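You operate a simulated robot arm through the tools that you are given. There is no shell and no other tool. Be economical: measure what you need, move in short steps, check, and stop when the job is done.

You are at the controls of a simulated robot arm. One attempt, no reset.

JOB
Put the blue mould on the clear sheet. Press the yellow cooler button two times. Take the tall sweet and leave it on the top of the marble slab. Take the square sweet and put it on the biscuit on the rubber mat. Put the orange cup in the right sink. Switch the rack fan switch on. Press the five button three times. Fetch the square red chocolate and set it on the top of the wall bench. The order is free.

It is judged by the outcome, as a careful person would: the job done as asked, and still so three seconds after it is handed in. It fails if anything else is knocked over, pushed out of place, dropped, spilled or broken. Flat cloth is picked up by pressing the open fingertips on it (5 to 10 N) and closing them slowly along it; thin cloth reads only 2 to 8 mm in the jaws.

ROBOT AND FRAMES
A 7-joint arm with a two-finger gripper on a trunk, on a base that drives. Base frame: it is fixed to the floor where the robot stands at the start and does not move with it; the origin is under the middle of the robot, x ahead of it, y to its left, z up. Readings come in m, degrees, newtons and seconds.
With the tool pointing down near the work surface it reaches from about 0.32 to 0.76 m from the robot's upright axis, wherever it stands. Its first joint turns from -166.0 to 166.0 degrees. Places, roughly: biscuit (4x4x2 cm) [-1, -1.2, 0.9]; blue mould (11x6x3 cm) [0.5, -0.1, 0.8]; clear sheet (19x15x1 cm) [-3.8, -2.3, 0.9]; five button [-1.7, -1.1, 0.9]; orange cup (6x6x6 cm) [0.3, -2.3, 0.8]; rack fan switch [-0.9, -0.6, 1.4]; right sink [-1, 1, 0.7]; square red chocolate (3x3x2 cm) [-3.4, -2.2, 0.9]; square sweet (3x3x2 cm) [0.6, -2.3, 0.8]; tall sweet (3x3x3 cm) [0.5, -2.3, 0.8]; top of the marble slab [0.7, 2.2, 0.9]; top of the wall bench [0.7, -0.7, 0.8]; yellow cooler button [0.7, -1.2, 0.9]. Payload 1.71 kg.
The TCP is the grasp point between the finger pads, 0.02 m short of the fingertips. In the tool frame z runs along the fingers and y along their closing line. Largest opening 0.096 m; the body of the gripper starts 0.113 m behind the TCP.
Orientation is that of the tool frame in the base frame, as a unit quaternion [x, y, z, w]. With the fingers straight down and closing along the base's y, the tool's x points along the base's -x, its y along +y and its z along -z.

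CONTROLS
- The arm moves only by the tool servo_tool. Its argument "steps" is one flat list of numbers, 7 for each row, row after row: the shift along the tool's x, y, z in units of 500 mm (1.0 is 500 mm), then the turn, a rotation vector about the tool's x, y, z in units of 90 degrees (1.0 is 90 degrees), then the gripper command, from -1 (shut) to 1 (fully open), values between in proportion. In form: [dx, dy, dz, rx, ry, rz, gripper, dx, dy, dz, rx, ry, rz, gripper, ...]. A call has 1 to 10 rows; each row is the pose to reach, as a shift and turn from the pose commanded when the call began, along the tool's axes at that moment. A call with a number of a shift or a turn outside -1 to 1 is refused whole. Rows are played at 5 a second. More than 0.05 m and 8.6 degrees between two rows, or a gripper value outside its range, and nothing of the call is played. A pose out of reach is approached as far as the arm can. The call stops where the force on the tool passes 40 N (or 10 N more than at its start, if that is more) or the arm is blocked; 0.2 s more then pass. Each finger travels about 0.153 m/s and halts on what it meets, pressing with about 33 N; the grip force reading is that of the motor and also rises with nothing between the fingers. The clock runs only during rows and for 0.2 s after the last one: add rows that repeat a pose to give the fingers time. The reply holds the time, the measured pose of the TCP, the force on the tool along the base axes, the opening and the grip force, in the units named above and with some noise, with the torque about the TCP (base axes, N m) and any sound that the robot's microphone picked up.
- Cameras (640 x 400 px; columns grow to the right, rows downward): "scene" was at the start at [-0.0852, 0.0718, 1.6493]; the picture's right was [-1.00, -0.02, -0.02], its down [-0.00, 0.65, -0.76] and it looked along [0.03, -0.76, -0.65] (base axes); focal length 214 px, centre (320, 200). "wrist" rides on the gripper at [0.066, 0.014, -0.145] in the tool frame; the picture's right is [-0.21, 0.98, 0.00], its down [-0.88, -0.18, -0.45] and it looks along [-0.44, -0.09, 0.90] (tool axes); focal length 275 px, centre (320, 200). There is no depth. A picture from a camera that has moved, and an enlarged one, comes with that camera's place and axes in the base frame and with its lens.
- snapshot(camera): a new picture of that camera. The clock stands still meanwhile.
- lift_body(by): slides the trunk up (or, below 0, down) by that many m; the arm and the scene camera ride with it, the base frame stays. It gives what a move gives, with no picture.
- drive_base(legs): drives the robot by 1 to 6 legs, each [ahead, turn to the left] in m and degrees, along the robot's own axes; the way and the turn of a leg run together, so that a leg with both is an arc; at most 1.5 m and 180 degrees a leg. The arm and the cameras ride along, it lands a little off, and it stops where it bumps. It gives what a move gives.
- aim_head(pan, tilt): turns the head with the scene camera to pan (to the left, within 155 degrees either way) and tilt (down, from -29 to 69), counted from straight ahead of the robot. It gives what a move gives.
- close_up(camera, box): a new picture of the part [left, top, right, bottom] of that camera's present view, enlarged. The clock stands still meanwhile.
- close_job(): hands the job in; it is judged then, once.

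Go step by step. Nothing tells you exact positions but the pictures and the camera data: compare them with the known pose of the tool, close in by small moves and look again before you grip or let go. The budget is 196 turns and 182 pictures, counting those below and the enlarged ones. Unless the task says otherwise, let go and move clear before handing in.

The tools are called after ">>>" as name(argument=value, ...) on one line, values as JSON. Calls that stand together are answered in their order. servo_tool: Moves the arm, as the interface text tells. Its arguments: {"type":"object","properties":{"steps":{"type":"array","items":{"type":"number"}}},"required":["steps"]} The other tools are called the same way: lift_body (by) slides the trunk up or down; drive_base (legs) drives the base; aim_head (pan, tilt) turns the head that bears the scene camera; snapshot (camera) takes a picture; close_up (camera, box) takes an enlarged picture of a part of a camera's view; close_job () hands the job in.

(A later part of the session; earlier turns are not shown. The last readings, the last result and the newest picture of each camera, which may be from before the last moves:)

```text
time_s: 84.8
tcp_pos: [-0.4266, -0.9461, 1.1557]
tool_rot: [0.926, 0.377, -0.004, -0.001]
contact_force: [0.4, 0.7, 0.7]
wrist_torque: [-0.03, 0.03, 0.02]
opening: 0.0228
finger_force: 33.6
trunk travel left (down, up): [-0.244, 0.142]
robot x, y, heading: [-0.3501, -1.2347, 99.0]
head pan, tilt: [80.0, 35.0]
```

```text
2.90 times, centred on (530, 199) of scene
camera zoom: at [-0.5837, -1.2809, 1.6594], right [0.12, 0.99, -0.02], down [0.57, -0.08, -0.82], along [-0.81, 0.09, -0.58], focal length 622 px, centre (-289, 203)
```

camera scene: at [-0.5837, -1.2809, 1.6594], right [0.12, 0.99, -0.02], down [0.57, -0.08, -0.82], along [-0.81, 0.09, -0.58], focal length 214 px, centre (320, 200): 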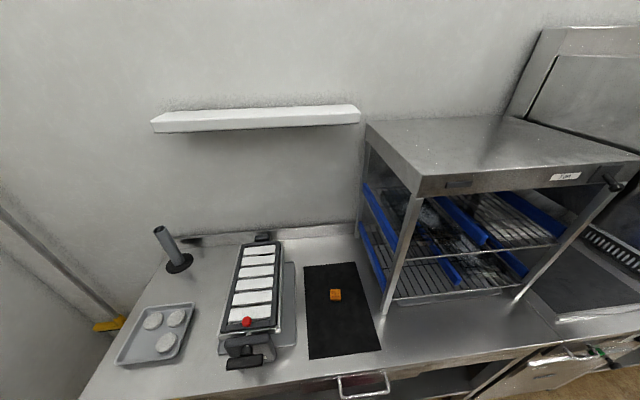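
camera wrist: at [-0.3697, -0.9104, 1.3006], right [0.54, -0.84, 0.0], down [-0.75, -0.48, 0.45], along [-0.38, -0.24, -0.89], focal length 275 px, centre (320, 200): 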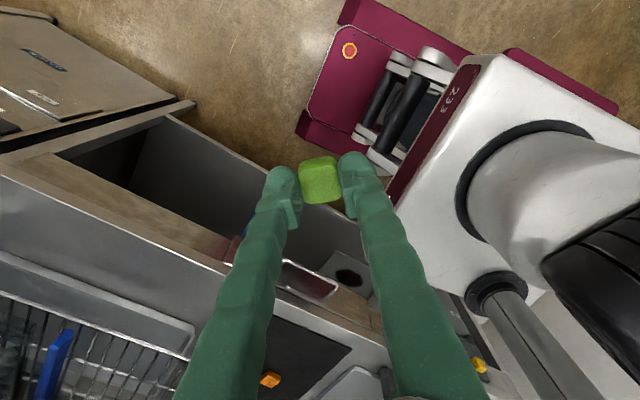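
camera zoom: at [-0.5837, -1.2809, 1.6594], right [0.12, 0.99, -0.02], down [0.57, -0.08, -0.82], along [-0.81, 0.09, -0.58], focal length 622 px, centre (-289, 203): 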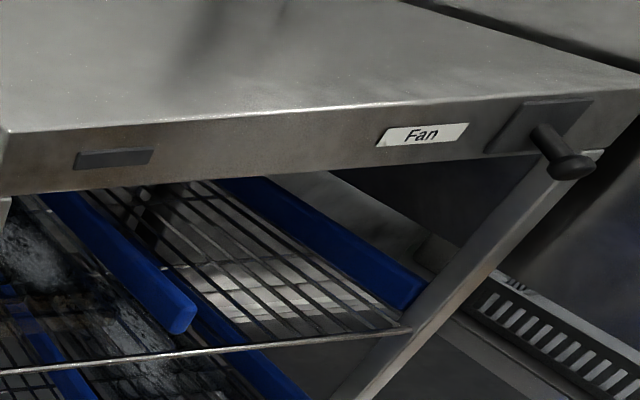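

The rack's "Fan" lever is on its front right. First the biscuit: swing the arm to its left side in front of the mat, with the jaws square to the bench.

>>> servo_tool(steps=[-0.065, -0.044, 0, 0, 0, 0.049, -1, -0.129, -0.088, 0, 0, 0, 0.098, -1, -0.194, -0.133, 0, 0, 0, 0.147, -1, -0.258, -0.177, 0, 0, 0, 0.196, -1, -0.323, -0.221, 0, 0, 0, 0.245, -1, -0.413, -0.192, 0, 0, 0, 0.294, -1, -0.503, -0.162, 0, 0, 0, 0.343, -1, -0.594, -0.133, 0, 0, 0, 0.392, -1, -0.684, -0.103, 0, 0, 0, 0.441, -1, -0.774, -0.074, 0, 0, 0, 0.49, -1])

>>> snapshot(camera="wrist")

```text
time_s: 87.0
tcp_pos: [-0.7294, -1.1926, 1.1571]
tool_rot: [1.0, 0.003, -0.002, -0.007]
contact_force: [-0.3, -0.1, -0.4]
wrist_torque: [0.01, -0.03, 0.01]
opening: 0.0229
finger_force: 33.0
trunk travel left (down, up): [-0.244, 0.142]
robot x, y, heading: [-0.3489, -1.2369, 99.0]
head pan, tilt: [80.0, 35.0]
```

```text
146 pictures are left
camera wrist: at [-0.663, -1.2083, 1.3018], right [-0.2, -0.98, -0.01], down [-0.88, 0.17, 0.45], along [-0.44, 0.1, -0.89], focal length 275 px, centre (320, 200)
```

wrist: 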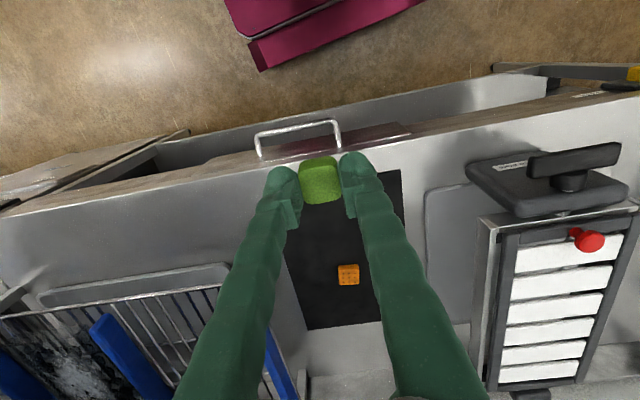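

>>> servo_tool(steps=[-0.0874, -0.003, 0.039, 0, 0, 0, -1, -0.175, -0.006, 0.078, 0, 0, 0, -1, -0.262, -0.009, 0.117, 0, 0, 0, -1, -0.35, -0.012, 0.157, 0, 0, 0, -1, -0.437, -0.015, 0.196, 0, 0, 0, -1, -0.525, -0.018, 0.235, 0, 0, 0, -1, -0.612, -0.021, 0.274, 0, 0, 0, -1])

>>> snapshot(camera="wrist")

>>> snapshot(camera="scene")

```text
time_s: 88.6
tcp_pos: [-1.0388, -1.1784, 1.024]
tool_rot: [1.0, 0.002, -0.002, -0.007]
contact_force: [-0.6, 0.3, 0.1]
wrist_torque: [-0.01, -0.02, 0.02]
opening: 0.0226
finger_force: 33.0
trunk travel left (down, up): [-0.244, 0.142]
robot x, y, heading: [-0.3427, -1.2419, 99.1]
head pan, tilt: [80.0, 35.0]
```

```text
145 pictures are left
camera wrist: at [-0.9722, -1.1947, 1.1689], right [-0.2, -0.98, -0.01], down [-0.88, 0.17, 0.45], along [-0.44, 0.1, -0.89], focal length 275 px, centre (320, 200)
```

wrist: 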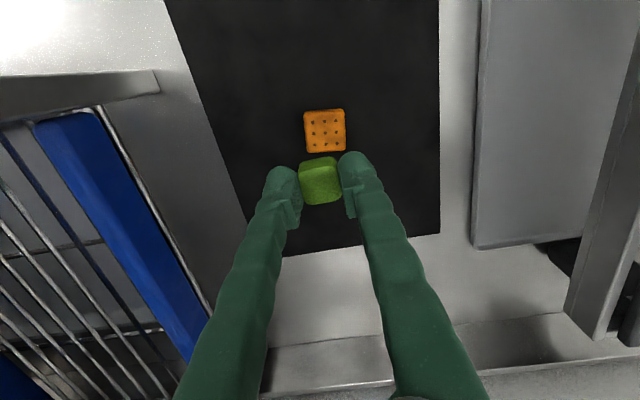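

```text
144 pictures are left
camera scene: at [-0.5859, -1.2899, 1.6592], right [0.02, 1.0, -0.02], down [0.58, -0.02, -0.82], along [-0.82, 0.01, -0.58], focal length 214 px, centre (320, 200)
```

scene: 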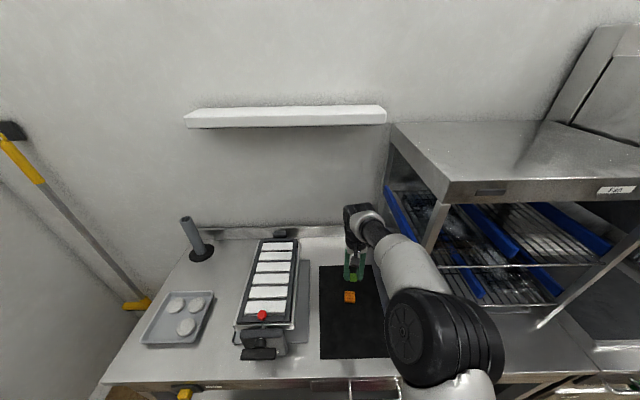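

>>> servo_tool(steps=[0.01, 0.01, 0.06, 0, 0, 0, -1, 0.01, 0.01, 0.12, 0, 0, 0, -1, 0.01, 0.01, 0.17, 0, 0, 0, -1])

>>> snapshot(camera="wrist")

>>> close_up(camera="scene", box=[310, 240, 390, 320])

```text
time_s: 89.4
tcp_pos: [-1.0313, -1.1827, 0.9384]
tool_rot: [1.0, 0.002, -0.003, -0.007]
contact_force: [0.7, 0.2, 0.8]
wrist_torque: [-0.02, 0.0, 0.01]
opening: 0.0228
finger_force: 33.5
trunk travel left (down, up): [-0.244, 0.142]
robot x, y, heading: [-0.347, -1.235, 99.0]
head pan, tilt: [80.0, 35.0]
```

```text
143 pictures are left
camera wrist: at [-0.9655, -1.1986, 1.0841], right [-0.2, -0.98, -0.01], down [-0.87, 0.17, 0.45], along [-0.44, 0.1, -0.89], focal length 275 px, centre (320, 200)
```

wrist: 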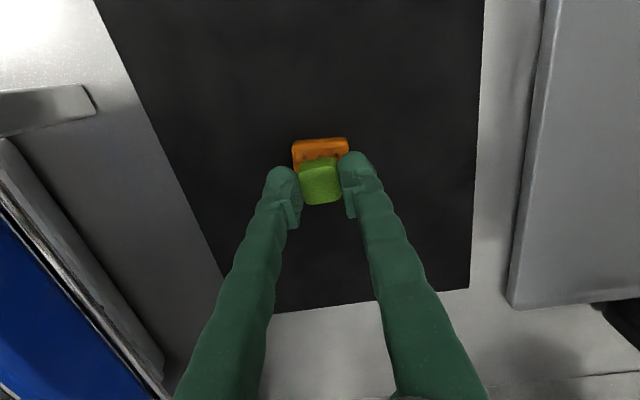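

```text
5.00 times, centred on (350, 280) of scene
camera zoom: at [-0.5845, -1.2898, 1.6595], right [0.02, 1.0, -0.02], down [0.58, -0.02, -0.82], along [-0.82, 0.01, -0.58], focal length 1072 px, centre (170, -200)
```

zoom: 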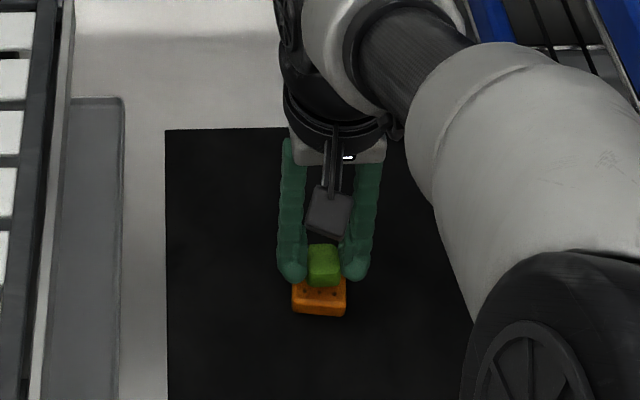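

Aligned within a couple of mm. Lowering in small steps.

>>> servo_tool(steps=[-0.004, 0, 0.015, 0, 0, 0, -1, -0.004, 0, 0.025, 0, 0, 0, -1, -0.004, 0, 0.035, 0, 0, 0, -1])

>>> close_up(camera="scene", box=[310, 240, 390, 320])

```text
time_s: 90.2
tcp_pos: [-1.034, -1.1847, 0.9263]
tool_rot: [1.0, 0.001, -0.007, -0.007]
contact_force: [5.6, 0.3, 30.3]
wrist_torque: [-0.02, -0.26, 0.0]
opening: 0.0229
finger_force: 32.8
trunk travel left (down, up): [-0.244, 0.142]
robot x, y, heading: [-0.3519, -1.2362, 99.2]
head pan, tilt: [80.0, 35.0]
```

```text
5.00 times, centred on (350, 280) of scene
camera zoom: at [-0.581, -1.2898, 1.6604], right [0.02, 1.0, -0.02], down [0.57, -0.02, -0.82], along [-0.82, 0.01, -0.57], focal length 1072 px, centre (170, -200)
```

zoom: 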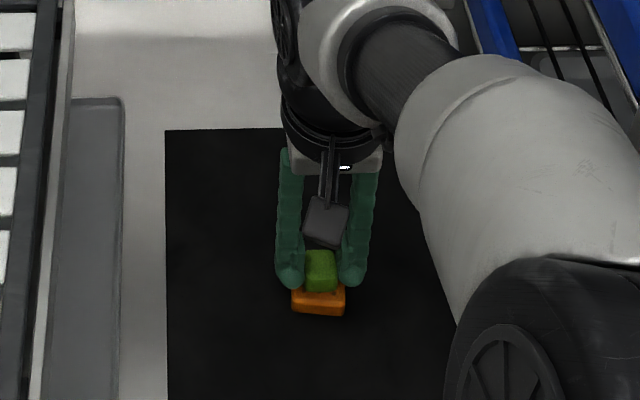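

Firm contact. I'll ease off a few mm, then open slowly.

>>> servo_tool(steps=[0, 0, -0.011, 0, 0, 0, -1, 0, 0, -0.011, 0, 0, 0, -0.5, 0, 0, -0.011, 0, 0, 0, -0.2, 0, 0, -0.011, 0, 0, 0, 0])

>>> snapshot(camera="wrist")

```text
time_s: 91.2
tcp_pos: [-1.0336, -1.1842, 0.9257]
tool_rot: [1.0, 0.002, -0.002, -0.007]
contact_force: [-0.3, 0.5, 0.1]
wrist_torque: [0.01, -0.03, 0.01]
opening: 0.0479
finger_force: 0.0
trunk travel left (down, up): [-0.244, 0.142]
robot x, y, heading: [-0.3485, -1.2359, 99.4]
head pan, tilt: [80.0, 35.0]
```

```text
140 pictures are left
camera wrist: at [-0.968, -1.1996, 1.0712], right [-0.2, -0.98, -0.01], down [-0.88, 0.17, 0.45], along [-0.44, 0.1, -0.89], focal length 275 px, centre (320, 200)
```

wrist: 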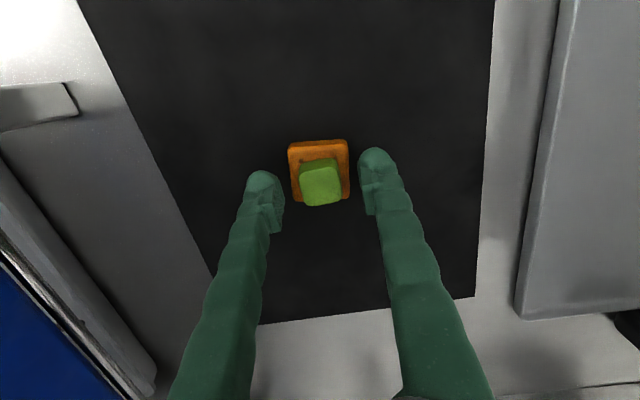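

Sweet rests well on the biscuit. Retreat up and back, shut the jaws, then drive forward to the fan lever.

>>> servo_tool(steps=[0, 0, -0.06, 0, 0, 0, 0, 0, 0, -0.15, 0, 0, 0, 0, 0, 0, -0.24, 0, 0, 0, -1, 0, 0, -0.33, 0, 0, 0, -1, 0.09, 0, -0.36, 0, 0, 0, -1, 0.19, 0, -0.36, 0, 0, 0, -1, 0.28, 0, -0.36, 0, 0, 0, -1, 0.38, 0, -0.36, 0, 0, 0, -1, 0.47, 0, -0.36, 0, 0, 0, -1, 0.56, 0, -0.36, 0, 0, 0, -1])

>>> servo_tool(steps=[0.06, 0, 0, 0, 0, 0, -1, 0.12, 0, 0, 0, 0, 0, -1])

>>> drive_base(legs=[[0, -13], [0.62, 0]])

>>> aim_head(pan=80, tilt=20)

>>> snapshot(camera="scene")

```text
time_s: 93.4
tcp_pos: [-0.7503, -1.1856, 1.1037]
tool_rot: [1.0, 0.002, -0.004, -0.007]
contact_force: [0.7, 0.5, 0.7]
wrist_torque: [0.03, 0.05, 0.01]
opening: 0.0001
finger_force: 29.6
trunk travel left (down, up): [-0.244, 0.142]
robot x, y, heading: [-0.3472, -1.2351, 98.9]
head pan, tilt: [80.0, 35.0]
```

```text
time_s: 94.0
tcp_pos: [-0.6907, -1.1852, 1.1036]
tool_rot: [1.0, 0.002, -0.003, -0.007]
contact_force: [-0.4, 0.1, 0.8]
wrist_torque: [0.01, 0.01, 0.01]
opening: 0.0003
finger_force: 29.1
trunk travel left (down, up): [-0.244, 0.142]
robot x, y, heading: [-0.3493, -1.2337, 99.5]
head pan, tilt: [80.0, 35.0]
```

```text
time_s: 98.6
tcp_pos: [-0.6217, -0.497, 1.1038]
tool_rot: [0.993, -0.118, -0.002, -0.006]
contact_force: [-0.8, 1.5, -0.7]
wrist_torque: [-0.04, 0.01, 0.0]
opening: 0.0
finger_force: 29.5
trunk travel left (down, up): [-0.244, 0.142]
robot x, y, heading: [-0.2987, -0.629, 85.1]
head pan, tilt: [80.0, 35.0]
```

```text
time_s: 99.3
tcp_pos: [-0.6204, -0.5131, 1.105]
tool_rot: [0.993, -0.121, -0.001, -0.015]
contact_force: [-0.1, -0.3, 0.3]
wrist_torque: [0.01, 0.01, 0.0]
opening: 0.0
finger_force: 29.9
trunk travel left (down, up): [-0.244, 0.142]
robot x, y, heading: [-0.3021, -0.6258, 85.3]
head pan, tilt: [80.0, 20.0]
```

```text
139 pictures are left
camera scene: at [-0.5491, -0.6258, 1.6833], right [0.24, 0.97, -0.02], down [0.33, -0.1, -0.94], along [-0.91, 0.22, -0.35], focal length 214 px, centre (320, 200)
```

scene: 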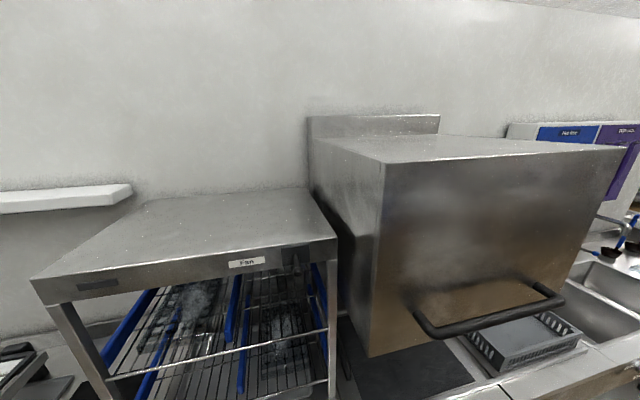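

>>> close_up(camera="scene", box=[220, 220, 348, 300])

>>> snapshot(camera="wrist")

```text
5.00 times, centred on (284, 260) of scene
camera zoom: at [-0.5491, -0.6258, 1.6833], right [0.24, 0.97, -0.02], down [0.33, -0.1, -0.94], along [-0.91, 0.22, -0.35], focal length 1072 px, centre (500, -100)
```

zoom: 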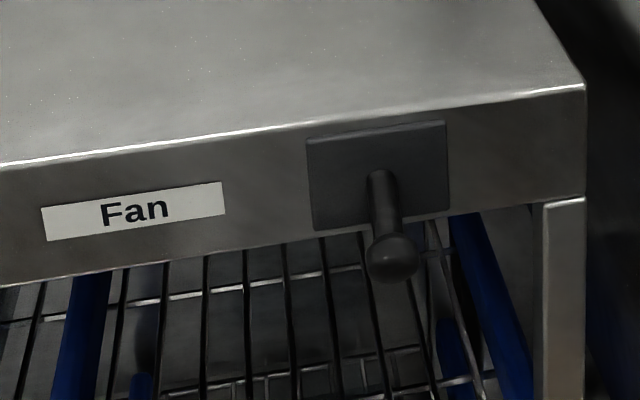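

```text
137 pictures are left
camera wrist: at [-0.5618, -0.5461, 1.2491], right [-0.44, -0.9, -0.03], down [-0.81, 0.38, 0.45], along [-0.4, 0.22, -0.89], focal length 275 px, centre (320, 200)
```

wrist: 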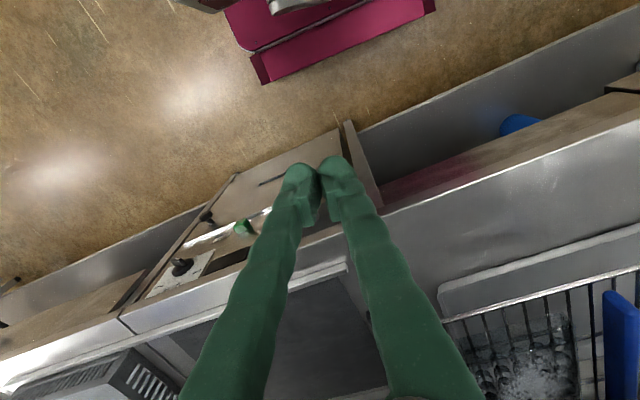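

The fan lever hangs down: pivot ≈(-0.926,-0.588,1.42), knob ≈(-0.905,-0.588,1.397). I'll tip the shut gripper to horizontal, pointing at the rack, below the knob, and flick it up.

>>> servo_tool(steps=[-0.021, 0.023, -0.039, 0, -0.093, 0, -1, -0.042, 0.046, -0.078, 0, -0.186, 0, -1, -0.063, 0.069, -0.117, 0, -0.279, 0, -1, -0.084, 0.092, -0.156, 0, -0.372, 0, -1, -0.105, 0.115, -0.195, 0, -0.465, 0, -1, -0.126, 0.139, -0.234, 0, -0.558, 0, -1, -0.147, 0.162, -0.273, 0, -0.651, 0, -1, -0.168, 0.185, -0.312, 0, -0.744, 0, -1, -0.189, 0.208, -0.351, 0, -0.837, 0, -1, -0.21, 0.231, -0.39, 0, -0.93, 0, -1])

>>> snapshot(camera="scene")

>>> snapshot(camera="wrist")

```text
time_s: 101.0
tcp_pos: [-0.7086, -0.5188, 1.2502]
tool_rot: [0.856, -0.154, -0.487, -0.076]
contact_force: [-0.4, 0.0, 0.6]
wrist_torque: [-0.03, 0.02, 0.03]
opening: 0.0
finger_force: 29.2
out of reach, approached as far as the arm can: row 8
trunk travel left (down, up): [-0.244, 0.142]
robot x, y, heading: [-0.3045, -0.6329, 85.1]
head pan, tilt: [80.0, 20.0]
stopped in row 8: the arm was blocked; the commanded pose is now the measured one
```

```text
136 pictures are left
camera scene: at [-0.5502, -0.6646, 1.6827], right [0.25, 0.97, 0.01], down [0.33, -0.08, -0.94], along [-0.91, 0.24, -0.34], focal length 214 px, centre (320, 200)
```

scene: 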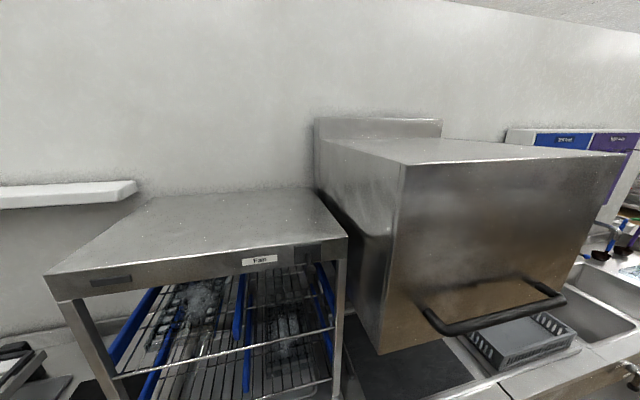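

```text
135 pictures are left
camera wrist: at [-0.5659, -0.5852, 1.2688], right [-0.43, -0.88, 0.2], down [0.01, 0.21, 0.98], along [-0.9, 0.42, -0.09], focal length 275 px, centre (320, 200)
```

wrist: 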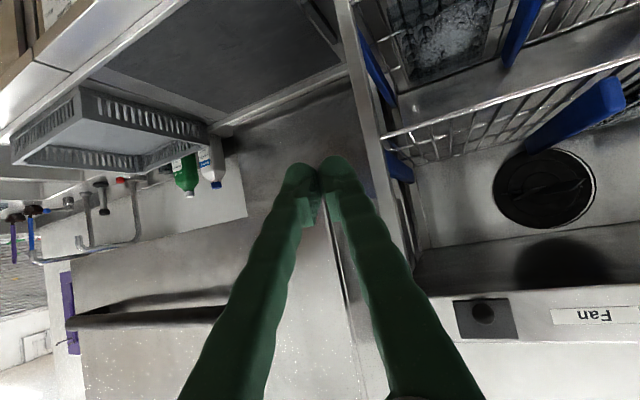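

The arm can't level the gripper this close. I'll move the base 18 cm away from the rack.

>>> drive_base(legs=[[0, -85], [0.18, 0], [0, 85]])

```text
time_s: 111.1
tcp_pos: [-0.53, -0.5254, 1.2487]
tool_rot: [0.857, -0.148, -0.488, -0.077]
contact_force: [-0.6, 0.1, -0.2]
wrist_torque: [-0.01, 0.03, 0.04]
opening: 0.0001
finger_force: 29.3
trunk travel left (down, up): [-0.244, 0.142]
robot x, y, heading: [-0.1186, -0.6252, 86.1]
head pan, tilt: [80.0, 20.0]
```

>>> servo_tool(steps=[-0.049, 0.044, 0.0435, -0.0343, -0.0563, -0.0108, -1, -0.097, 0.088, 0.087, -0.0687, -0.1127, -0.0215, -1, -0.146, 0.132, 0.1305, -0.103, -0.169, -0.0323, -1, -0.195, 0.177, 0.174, -0.1373, -0.2253, -0.0431, -1, -0.243, 0.221, 0.2175, -0.1717, -0.2817, -0.0538, -1, -0.292, 0.265, 0.261, -0.206, -0.338, -0.0646, -1])

>>> snapshot(camera="scene")

>>> snapshot(camera="wrist")

```text
time_s: 111.5
tcp_pos: [-0.5541, -0.5037, 1.2491]
tool_rot: [0.848, -0.14, -0.508, -0.058]
contact_force: [-0.8, -0.3, 0.0]
wrist_torque: [-0.02, 0.0, 0.02]
opening: 0.0001
finger_force: 29.4
trunk travel left (down, up): [-0.244, 0.142]
robot x, y, heading: [-0.1222, -0.6262, 86.3]
head pan, tilt: [80.0, 20.0]
stopped in row 1: the arm was blocked; the commanded pose is now the measured one
```

```text
134 pictures are left
camera scene: at [-0.371, -0.6731, 1.6819], right [0.24, 0.97, 0.01], down [0.33, -0.07, -0.94], along [-0.91, 0.23, -0.34], focal length 214 px, centre (320, 200)
```

scene: 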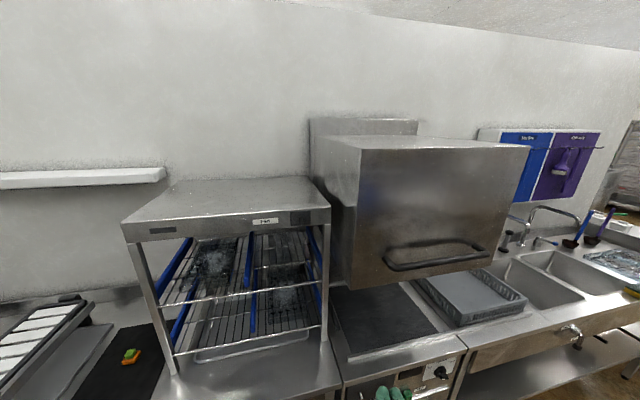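

```text
133 pictures are left
camera wrist: at [-0.4063, -0.563, 1.2616], right [-0.38, -0.9, 0.22], down [0.04, 0.23, 0.97], along [-0.92, 0.38, -0.05], focal length 275 px, centre (320, 200)
```

wrist: 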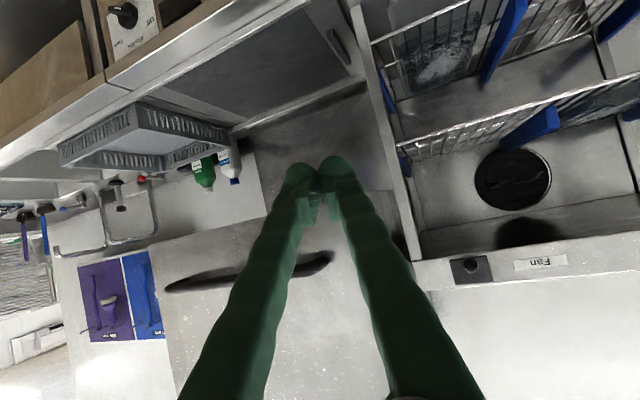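

>>> servo_tool(steps=[-0.042, 0.047, 0.038, 0, 0, 0, -1, -0.083, 0.094, 0.077, 0, 0, 0, -1, -0.125, 0.141, 0.115, 0, 0, 0, -1, -0.167, 0.188, 0.153, 0, 0, 0, -1, -0.208, 0.235, 0.192, 0, 0, 0, -1, -0.25, 0.282, 0.23, 0, 0, 0, -1])

```text
time_s: 112.2
tcp_pos: [-0.5704, -0.4176, 1.2504]
tool_rot: [0.834, -0.248, -0.482, -0.104]
contact_force: [-0.8, 0.6, -0.8]
wrist_torque: [-0.01, -0.06, -0.04]
opening: 0.0002
finger_force: 29.6
trunk travel left (down, up): [-0.244, 0.142]
robot x, y, heading: [-0.1209, -0.6245, 86.2]
head pan, tilt: [80.0, 20.0]
stopped in row 3: the arm was blocked; the commanded pose is now the measured one
```

A wrist limit deflects the move, so I'll go back to fingers-down. The knob can be pinched from above with fingers hanging in front of the panel and lifted, so this pose works.

>>> servo_tool(steps=[0.009, 0.004, -0.015, 0, 0.082, 0, -1, 0.018, 0.008, -0.029, 0, 0.164, 0, -1, 0.026, 0.013, -0.044, 0, 0.246, 0, -1, 0.035, 0.017, -0.058, 0, 0.328, 0, -1, 0.044, 0.021, -0.073, 0, 0.41, 0, -1, 0.053, 0.026, -0.087, 0, 0.491, 0, -1, 0.061, 0.03, -0.102, 0, 0.573, 0, -1, 0.07, 0.034, -0.116, 0, 0.655, 0, -1])

>>> lift_body(by=0.14)

>>> snapshot(camera="wrist")

```text
time_s: 114.0
tcp_pos: [-0.515, -0.4538, 1.2511]
tool_rot: [0.963, -0.267, -0.011, 0.036]
contact_force: [-1.1, -0.6, 0.2]
wrist_torque: [0.05, 0.0, -0.01]
opening: 0.0
finger_force: 29.8
trunk travel left (down, up): [-0.244, 0.142]
robot x, y, heading: [-0.1218, -0.625, 86.0]
head pan, tilt: [80.0, 20.0]
```

```text
time_s: 115.6
tcp_pos: [-0.5158, -0.4608, 1.3928]
tool_rot: [0.963, -0.267, -0.011, 0.035]
contact_force: [0.0, 0.2, 0.7]
wrist_torque: [-0.03, 0.0, 0.03]
opening: 0.0
finger_force: 29.6
trunk travel left (down, up): [-0.384, 0.002]
robot x, y, heading: [-0.1227, -0.6229, 86.0]
head pan, tilt: [80.0, 20.0]
```

```text
132 pictures are left
camera wrist: at [-0.4609, -0.4975, 1.5385], right [-0.68, -0.73, 0.07], down [-0.64, 0.64, 0.43], along [-0.36, 0.25, -0.9], focal length 275 px, centre (320, 200)
```

wrist: 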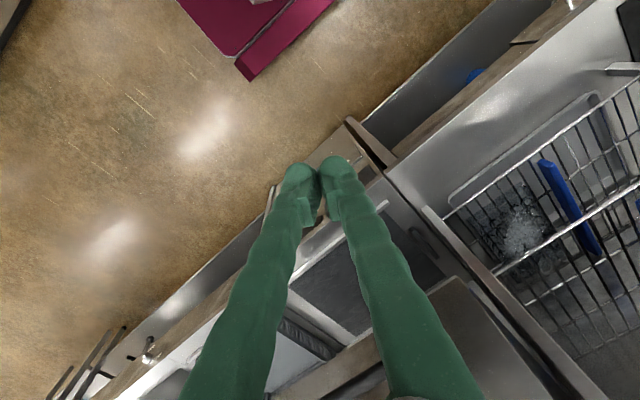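

>>> drive_base(legs=[[0, -86], [-0.17, 0], [0, 86]])

>>> servo_tool(steps=[0, 0, 0, 0.009, 0.003, -0.069, 0, 0, 0, 0, 0.018, 0.006, -0.138, 0, 0, 0, 0, 0.027, 0.008, -0.206, 0, 0, 0, 0, 0.036, 0.011, -0.275, 0, 0, 0, 0, 0.045, 0.014, -0.344, 0])

>>> aim_head(pan=80, tilt=40)

>>> snapshot(camera="scene")

>>> snapshot(camera="wrist")

```text
time_s: 125.8
tcp_pos: [-0.682, -0.4548, 1.3924]
tool_rot: [0.961, -0.274, -0.012, 0.036]
contact_force: [0.2, 0.4, 0.1]
wrist_torque: [-0.03, -0.01, 0.0]
opening: 0.0002
finger_force: 29.4
trunk travel left (down, up): [-0.384, 0.002]
robot x, y, heading: [-0.2863, -0.6295, 85.2]
head pan, tilt: [80.0, 20.0]
```

```text
time_s: 127.0
tcp_pos: [-0.6842, -0.4755, 1.3945]
tool_rot: [1.0, -0.006, 0.0, -0.01]
contact_force: [-0.2, 1.0, -0.7]
wrist_torque: [-0.03, 0.01, -0.02]
opening: 0.048
finger_force: 0.0
trunk travel left (down, up): [-0.384, 0.002]
robot x, y, heading: [-0.2846, -0.6285, 85.3]
head pan, tilt: [80.0, 20.0]
```

```text
time_s: 127.8
tcp_pos: [-0.6838, -0.4766, 1.395]
tool_rot: [1.0, -0.009, 0.0, -0.009]
contact_force: [-0.2, -0.4, 0.2]
wrist_torque: [-0.01, -0.02, 0.02]
opening: 0.0479
finger_force: 0.0
trunk travel left (down, up): [-0.384, 0.002]
robot x, y, heading: [-0.2869, -0.6292, 85.1]
head pan, tilt: [80.0, 40.0]
```

```text
131 pictures are left
camera scene: at [-0.5265, -0.6226, 1.7922], right [0.25, 0.97, -0.02], down [0.62, -0.18, -0.76], along [-0.74, 0.18, -0.64], focal length 214 px, centre (320, 200)
```

scene: 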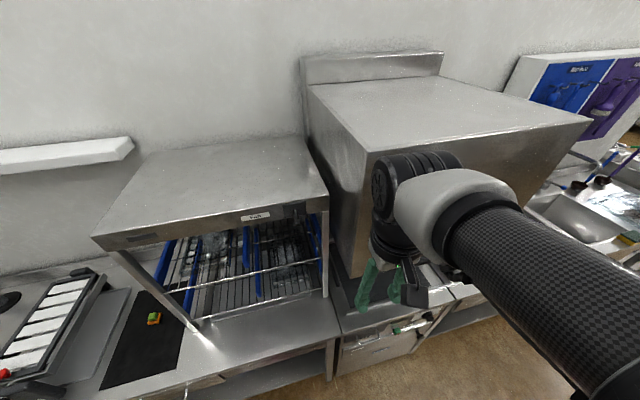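

```text
130 pictures are left
camera wrist: at [-0.6187, -0.4938, 1.5393], right [-0.22, -0.97, -0.02], down [-0.87, 0.19, 0.45], along [-0.43, 0.11, -0.89], focal length 275 px, centre (320, 200)
```

wrist: 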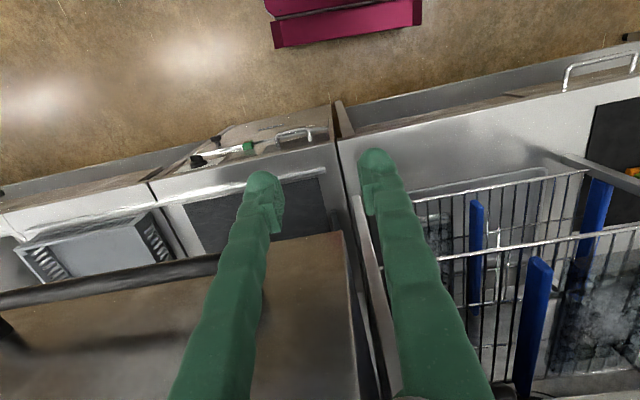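

>>> close_up(camera="scene", box=[230, 180, 358, 260])

```text
5.00 times, centred on (294, 220) of scene
camera zoom: at [-0.5265, -0.6226, 1.7922], right [0.25, 0.97, -0.02], down [0.62, -0.18, -0.76], along [-0.74, 0.18, -0.64], focal length 1072 px, centre (450, 100)
```

zoom: 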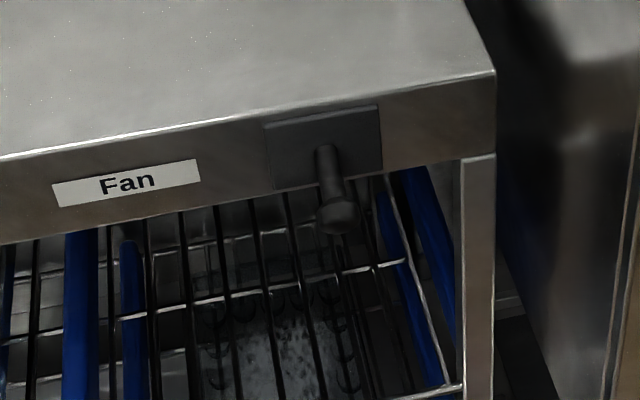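

>>> servo_tool(steps=[-0.02, 0.076, -0.01, 0, 0, 0, 0, -0.08, 0.152, -0.02, 0, 0, 0, 0, -0.14, 0.228, -0.026, 0, 0, 0, 0, -0.22, 0.228, -0.026, 0, 0, 0, 0])

>>> snapshot(camera="wrist")

>>> snapshot(camera="scene")

```text
time_s: 128.8
tcp_pos: [-0.7952, -0.588, 1.403]
tool_rot: [1.0, -0.009, 0.001, -0.008]
contact_force: [-1.4, -0.3, 0.0]
wrist_torque: [-0.02, -0.05, -0.02]
opening: 0.048
finger_force: 0.0
trunk travel left (down, up): [-0.384, 0.002]
robot x, y, heading: [-0.2936, -0.6269, 85.1]
head pan, tilt: [80.0, 40.0]
```

```text
128 pictures are left
camera wrist: at [-0.7311, -0.6048, 1.5499], right [-0.22, -0.97, -0.02], down [-0.87, 0.19, 0.45], along [-0.43, 0.11, -0.9], focal length 275 px, centre (320, 200)
```

wrist: 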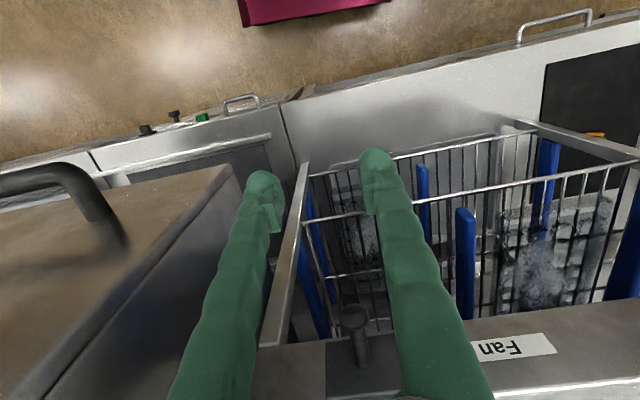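

```text
127 pictures are left
camera scene: at [-0.5301, -0.6218, 1.7915], right [0.25, 0.97, -0.02], down [0.62, -0.18, -0.76], along [-0.74, 0.18, -0.65], focal length 214 px, centre (320, 200)
```

scene: 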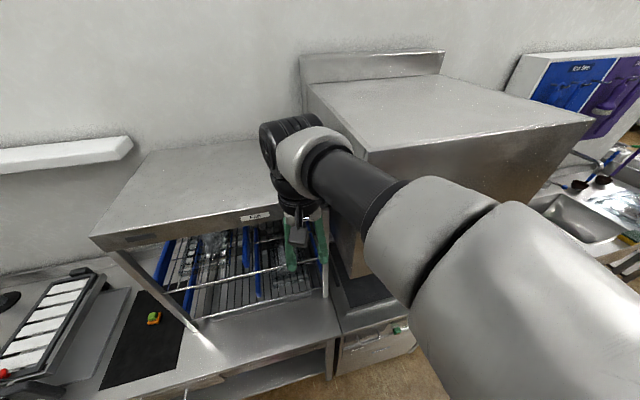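

The wrist view confirms the knob at (-0.905,-0.590,1.401). Advance so the jaws straddle it.

>>> servo_tool(steps=[-0.06, 0.004, -0.008, 0, 0, 0, 0, -0.12, 0.004, -0.014, 0, 0, 0, 0, -0.17, 0.004, -0.014, 0, 0, 0, 0, -0.212, 0.004, -0.014, 0, 0, 0, 0])

>>> snapshot(camera="wrist")

>>> close_up(camera="scene", box=[230, 180, 358, 260])

```text
time_s: 129.8
tcp_pos: [-0.9023, -0.592, 1.4116]
tool_rot: [1.0, -0.007, -0.001, -0.008]
contact_force: [0.6, 0.1, 0.9]
wrist_torque: [0.01, 0.02, 0.02]
opening: 0.0481
finger_force: 0.1
trunk travel left (down, up): [-0.384, 0.002]
robot x, y, heading: [-0.2889, -0.6301, 85.5]
head pan, tilt: [80.0, 40.0]
```

```text
126 pictures are left
camera wrist: at [-0.8365, -0.6086, 1.5574], right [-0.22, -0.97, -0.02], down [-0.87, 0.19, 0.45], along [-0.43, 0.11, -0.89], focal length 275 px, centre (320, 200)
```

wrist: 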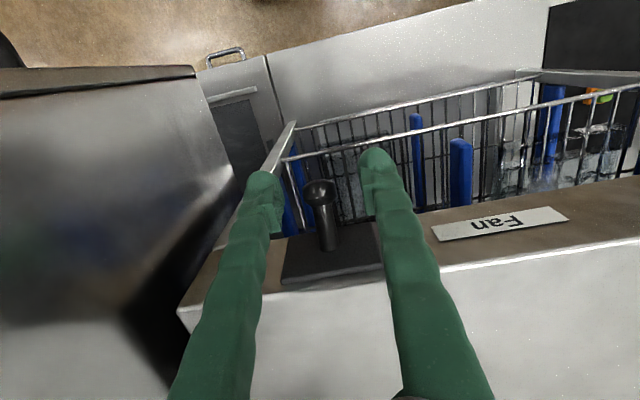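

```text
5.00 times, centred on (294, 220) of scene
camera zoom: at [-0.5268, -0.6237, 1.792], right [0.25, 0.97, -0.02], down [0.62, -0.18, -0.76], along [-0.74, 0.18, -0.65], focal length 1072 px, centre (450, 100)
```

zoom: 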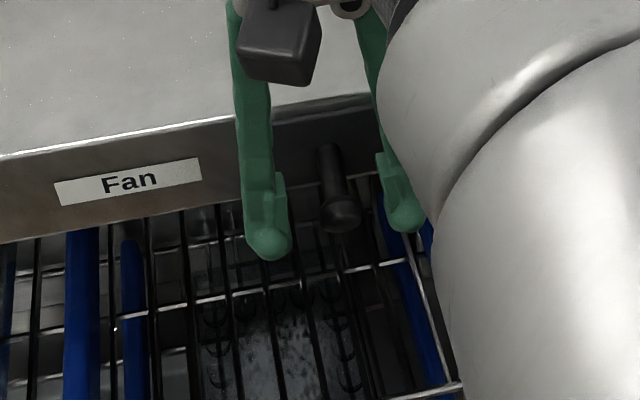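

>>> servo_tool(steps=[0, 0, 0, 0, 0, 0, -0.4, 0, 0, 0, 0, 0, 0, -0.8, 0, 0, 0, 0, 0, 0, -1])

>>> servo_tool(steps=[0.01, 0, -0.016, 0, 0, 0, -1, 0.018, 0, -0.034, 0, 0, 0, -1, 0.02, 0, -0.05, 0, 0, 0, -1, 0.014, 0, -0.07, 0, 0, 0, -1, 0.006, 0, -0.09, 0, 0, 0, -1, 0, 0, -0.1, 0, 0, 0, -1])

>>> close_up(camera="scene", box=[230, 180, 358, 260])

>>> snapshot(camera="wrist")

```text
time_s: 130.6
tcp_pos: [-0.9002, -0.5894, 1.4123]
tool_rot: [1.0, -0.009, -0.001, -0.009]
contact_force: [-2.5, 5.0, 0.1]
wrist_torque: [0.09, 0.0, -0.06]
opening: 0.0198
finger_force: 35.0
trunk travel left (down, up): [-0.384, 0.002]
robot x, y, heading: [-0.2861, -0.6259, 85.1]
head pan, tilt: [80.0, 40.0]
```

```text
time_s: 132.0
tcp_pos: [-0.8987, -0.5813, 1.4679]
tool_rot: [1.0, -0.014, -0.005, -0.008]
contact_force: [0.8, -0.1, -0.6]
wrist_torque: [-0.02, 0.05, -0.01]
opening: 0.0002
finger_force: 28.9
trunk travel left (down, up): [-0.384, 0.002]
robot x, y, heading: [-0.288, -0.6314, 85.5]
head pan, tilt: [80.0, 40.0]
```

```text
5.00 times, centred on (294, 220) of scene
camera zoom: at [-0.5256, -0.622, 1.7923], right [0.25, 0.97, -0.02], down [0.62, -0.18, -0.76], along [-0.74, 0.18, -0.64], focal length 1072 px, centre (450, 100)
```

zoom: 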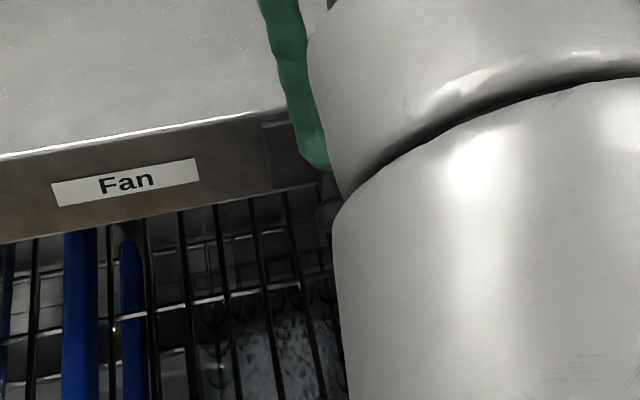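

```text
123 pictures are left
camera wrist: at [-0.8323, -0.5993, 1.6121], right [-0.23, -0.97, -0.01], down [-0.87, 0.2, 0.46], along [-0.44, 0.12, -0.89], focal length 275 px, centre (320, 200)
```

wrist: 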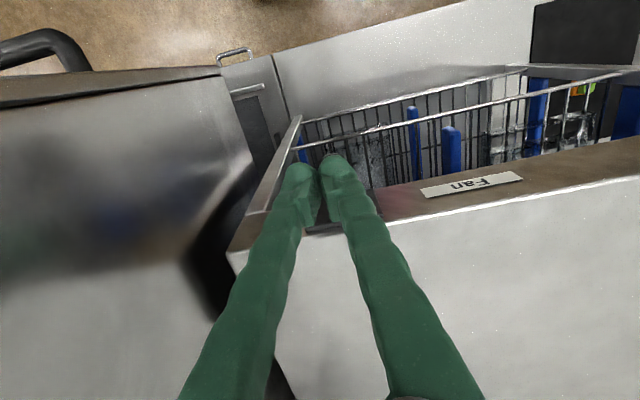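

The pinch slipped and no click came; the knob is still down. I'll back off, move the base further away, and try again to get the gripper horizontal to push up from below.

>>> servo_tool(steps=[0.08, 0, 0, 0, 0, 0, -1, 0.16, 0, 0, 0, 0, 0, -1, 0.24, 0, 0, 0, 0, 0, -1, 0.32, 0, 0, 0, 0, 0, -1])

>>> close_up(camera="scene", box=[230, 180, 358, 260])

>>> drive_base(legs=[[0, -86], [0.18, 0], [0, 86]])

>>> snapshot(camera="scene")

```text
time_s: 133.2
tcp_pos: [-0.7593, -0.5943, 1.4031]
tool_rot: [0.998, -0.027, 0.062, 0.005]
contact_force: [-0.4, -0.5, -0.7]
wrist_torque: [0.05, -0.08, 0.0]
opening: 0.0
finger_force: 29.1
trunk travel left (down, up): [-0.384, 0.002]
robot x, y, heading: [-0.2878, -0.6288, 85.1]
head pan, tilt: [80.0, 40.0]
stopped in row 4: the arm was blocked; the commanded pose is now the measured one
```

```text
5.00 times, centred on (294, 220) of scene
camera zoom: at [-0.5262, -0.6147, 1.7915], right [0.37, 0.93, -0.01], down [0.6, -0.25, -0.76], along [-0.71, 0.28, -0.65], focal length 1072 px, centre (450, 100)
```

zoom: 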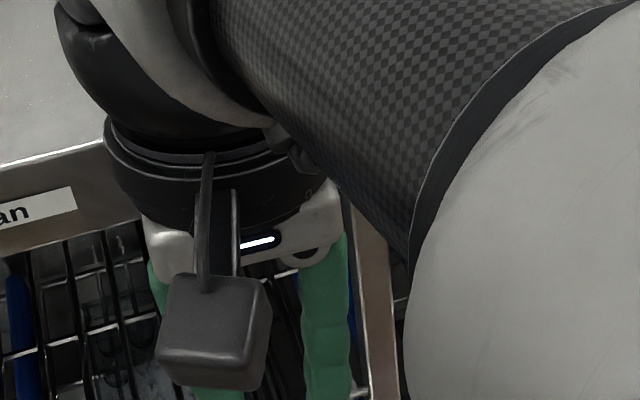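

```text
time_s: 143.4
tcp_pos: [-0.576, -0.5982, 1.4098]
tool_rot: [0.998, -0.018, 0.055, 0.004]
contact_force: [-0.4, 0.1, 0.0]
wrist_torque: [-0.01, -0.02, -0.03]
opening: 0.0001
finger_force: 29.7
trunk travel left (down, up): [-0.384, 0.002]
robot x, y, heading: [-0.1031, -0.6262, 86.6]
head pan, tilt: [80.0, 40.0]
```

```text
121 pictures are left
camera scene: at [-0.3448, -0.6347, 1.7922], right [0.12, 0.99, -0.02], down [0.64, -0.09, -0.77], along [-0.76, 0.08, -0.64], focal length 214 px, centre (320, 200)
```

scene: 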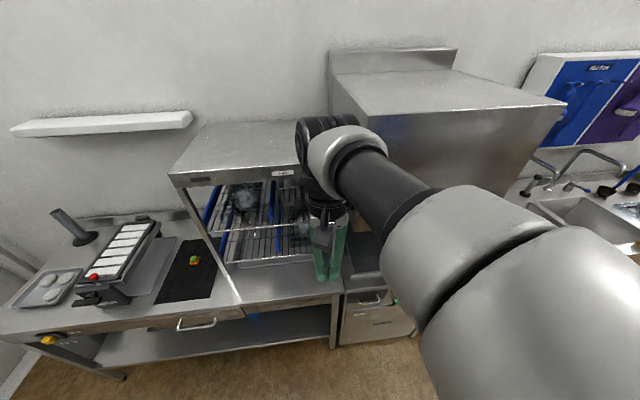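

>>> servo_tool(steps=[-0.08, 0, 0.02, 0, 0, 0, -1, -0.16, 0, 0.05, 0, -0.08, 0, -1, -0.24, 0, 0.08, 0, -0.17, 0, -1, -0.3, 0, 0.1, 0, -0.26, 0, -1, -0.34, 0, 0.1, 0, -0.35, 0, -1, -0.38, 0, 0.1, 0, -0.44, 0, -1, -0.42, 0, 0.1, 0, -0.53, 0, -1, -0.44, 0, 0.1, 0, -0.62, 0, -1])

>>> snapshot(camera="scene")

```text
time_s: 145.3
tcp_pos: [-0.7506, -0.3688, 1.3193]
tool_rot: [0.895, -0.188, -0.391, -0.099]
contact_force: [21.5, 1.2, -22.8]
wrist_torque: [0.05, -1.29, -0.54]
opening: 0.0
finger_force: 29.8
trunk travel left (down, up): [-0.384, 0.002]
robot x, y, heading: [-0.1032, -0.6239, 86.5]
head pan, tilt: [80.0, 40.0]
stopped in row 8: the arm was blocked; the commanded pose is now the measured one
```

```text
120 pictures are left
camera scene: at [-0.3459, -0.6575, 1.7919], right [0.01, 1.0, -0.01], down [0.64, -0.01, -0.77], along [-0.77, 0.0, -0.64], focal length 214 px, centre (320, 200)
```

scene: 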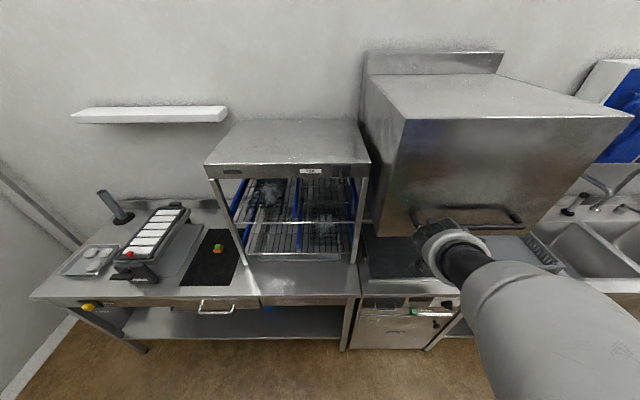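

The arm drifted sideways and is now lightly touching something at the hood; back straight out, away and slightly down.

>>> servo_tool(steps=[0.05, -0.01, -0.03, 0, 0, 0, -1, 0.1, -0.02, -0.06, 0, 0, 0, -1, 0.16, -0.03, -0.09, 0, 0, 0, -1, 0.225, -0.042, -0.124, 0, 0, 0, -1])

>>> snapshot(camera="scene")

>>> snapshot(camera="wrist")

```text
time_s: 145.9
tcp_pos: [-0.6055, -0.1892, 1.3098]
tool_rot: [0.851, -0.331, -0.375, -0.162]
contact_force: [1.3, 1.2, 0.3]
wrist_torque: [-0.11, 0.12, 0.21]
opening: 0.0
finger_force: 29.5
trunk travel left (down, up): [-0.384, 0.002]
robot x, y, heading: [-0.1026, -0.6286, 86.5]
head pan, tilt: [80.0, 40.0]
stopped in row 2: the arm was blocked; the commanded pose is now the measured one
```

```text
119 pictures are left
camera scene: at [-0.3411, -0.6324, 1.7932], right [0.08, 1.0, -0.02], down [0.64, -0.06, -0.77], along [-0.77, 0.05, -0.64], focal length 214 px, centre (320, 200)
```

scene: 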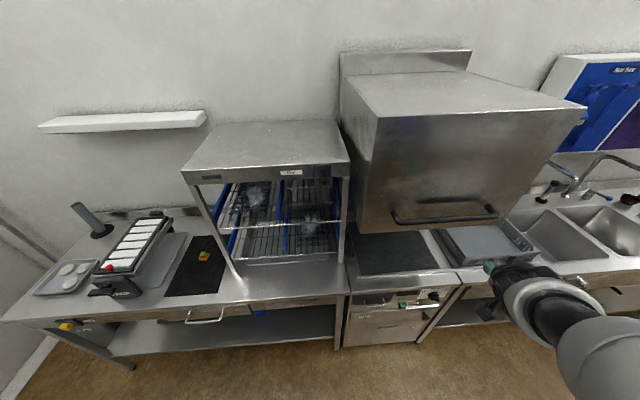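

```text
118 pictures are left
camera wrist: at [-0.5041, -0.304, 1.358], right [-0.77, -0.62, 0.13], down [-0.07, 0.29, 0.95], along [-0.63, 0.73, -0.27], focal length 275 px, centre (320, 200)
```

wrist: 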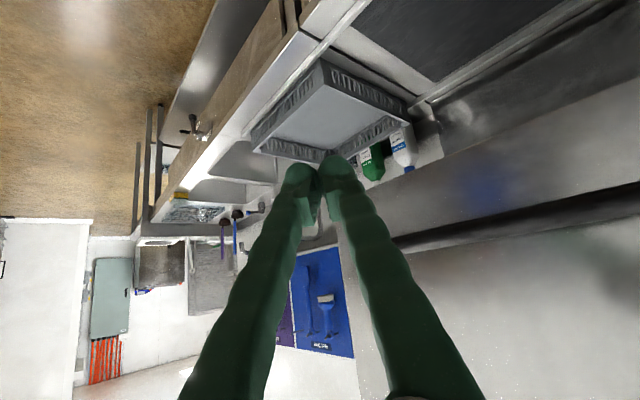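

Near a wrist singularity the arm wanders. Return the hand to fingers-down, then lower the trunk so the forearm points upward, which should leave room to pitch the hand.

>>> servo_tool(steps=[0, 0, 0, 0, 0.089, 0, -1, 0, 0, 0, 0, 0.178, 0, -1, 0, 0, 0, 0, 0.267, 0, -1, 0, 0, 0, 0, 0.356, 0, -1, 0, 0, 0, 0, 0.445, 0, -1, 0, 0, 0, 0, 0.533, 0, -1])

>>> lift_body(by=-0.3)

```text
time_s: 147.3
tcp_pos: [-0.6492, -0.2542, 1.3058]
tool_rot: [0.949, -0.315, 0.003, -0.014]
contact_force: [-0.2, 0.7, 0.2]
wrist_torque: [-0.06, -0.06, 0.01]
opening: 0.0
finger_force: 29.1
trunk travel left (down, up): [-0.384, 0.002]
robot x, y, heading: [-0.1015, -0.6248, 86.7]
head pan, tilt: [80.0, 40.0]
```

```text
time_s: 150.3
tcp_pos: [-0.6468, -0.2582, 1.0095]
tool_rot: [0.949, -0.316, 0.002, -0.017]
contact_force: [-0.6, 0.4, 0.0]
wrist_torque: [0.01, -0.01, -0.02]
opening: 0.0
finger_force: 29.4
trunk travel left (down, up): [-0.084, 0.302]
robot x, y, heading: [-0.1029, -0.6275, 86.2]
head pan, tilt: [80.0, 40.0]
```

>>> servo_tool(steps=[0.049, 0.048, -0.064, 0, 0, -0.041, -1, 0.098, 0.097, -0.128, 0, 0, -0.082, -1, 0.146, 0.145, -0.192, 0, 0, -0.123, -1, 0.195, 0.194, -0.256, 0, 0, -0.164, -1, 0.244, 0.242, -0.32, 0, 0, -0.205, -1, 0.293, 0.29, -0.384, 0, 0, -0.246, -1, 0.342, 0.339, -0.448, 0, 0, -0.287, -1, 0.39, 0.387, -0.512, 0, 0, -0.328, -1, 0.439, 0.436, -0.576, 0, 0, -0.369, -1, 0.488, 0.484, -0.64, 0, 0, -0.41, -1])

>>> snapshot(camera="scene")

```text
time_s: 152.5
tcp_pos: [-0.5829, -0.4656, 1.2499]
tool_rot: [0.99, -0.138, 0.035, -0.015]
contact_force: [-1.1, -0.9, -0.3]
wrist_torque: [0.05, -0.1, -0.01]
opening: 0.0001
finger_force: 29.2
out of reach, approached as far as the arm can: row 9, 10
trunk travel left (down, up): [-0.084, 0.302]
robot x, y, heading: [-0.1047, -0.626, 86.5]
head pan, tilt: [80.0, 40.0]
stopped in row 10: the arm was blocked; the commanded pose is now the measured one
```

```text
117 pictures are left
camera scene: at [-0.348, -0.6695, 1.4919], right [-0.1, 1.0, -0.01], down [0.64, 0.06, -0.77], along [-0.76, -0.08, -0.64], focal length 214 px, centre (320, 200)
```

scene: 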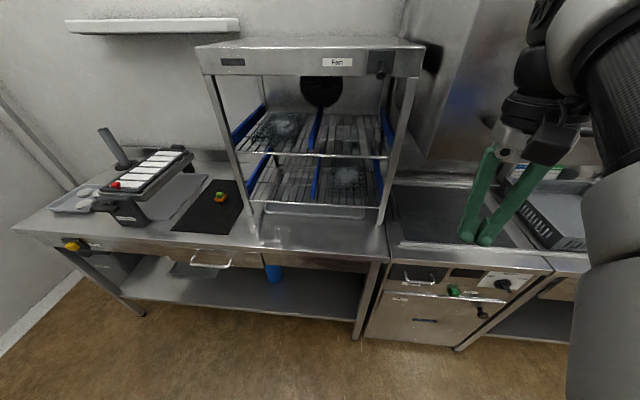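

The forearm now points up. Now pitch the hand outward.

>>> servo_tool(steps=[0, 0, 0, 0, -0.09, 0, -1, 0, 0, 0, 0, -0.18, 0, -1, 0, 0, 0, 0, -0.27, 0, -1, 0, 0, 0, 0, -0.36, 0, -1, 0, 0, 0, 0, -0.45, 0, -1, 0, 0, 0, 0, -0.54, 0, -1])

>>> snapshot(camera="scene")

```text
time_s: 154.1
tcp_pos: [-0.5735, -0.4223, 1.2403]
tool_rot: [0.911, -0.173, -0.366, -0.081]
contact_force: [-0.7, -0.1, -1.0]
wrist_torque: [-0.04, 0.0, -0.02]
opening: 0.0001
finger_force: 29.7
trunk travel left (down, up): [-0.084, 0.302]
robot x, y, heading: [-0.1003, -0.6249, 86.5]
head pan, tilt: [80.0, 40.0]
stopped in row 6: the arm was blocked; the commanded pose is now the measured one
```

```text
116 pictures are left
camera scene: at [-0.2028, -0.5878, 1.4909], right [0.73, -0.69, 0.01], down [-0.44, -0.48, -0.75], along [0.52, 0.54, -0.66], focal length 214 px, centre (320, 200)
```

scene: 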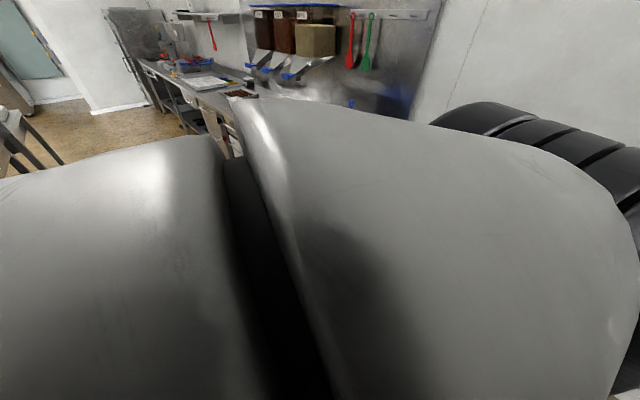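

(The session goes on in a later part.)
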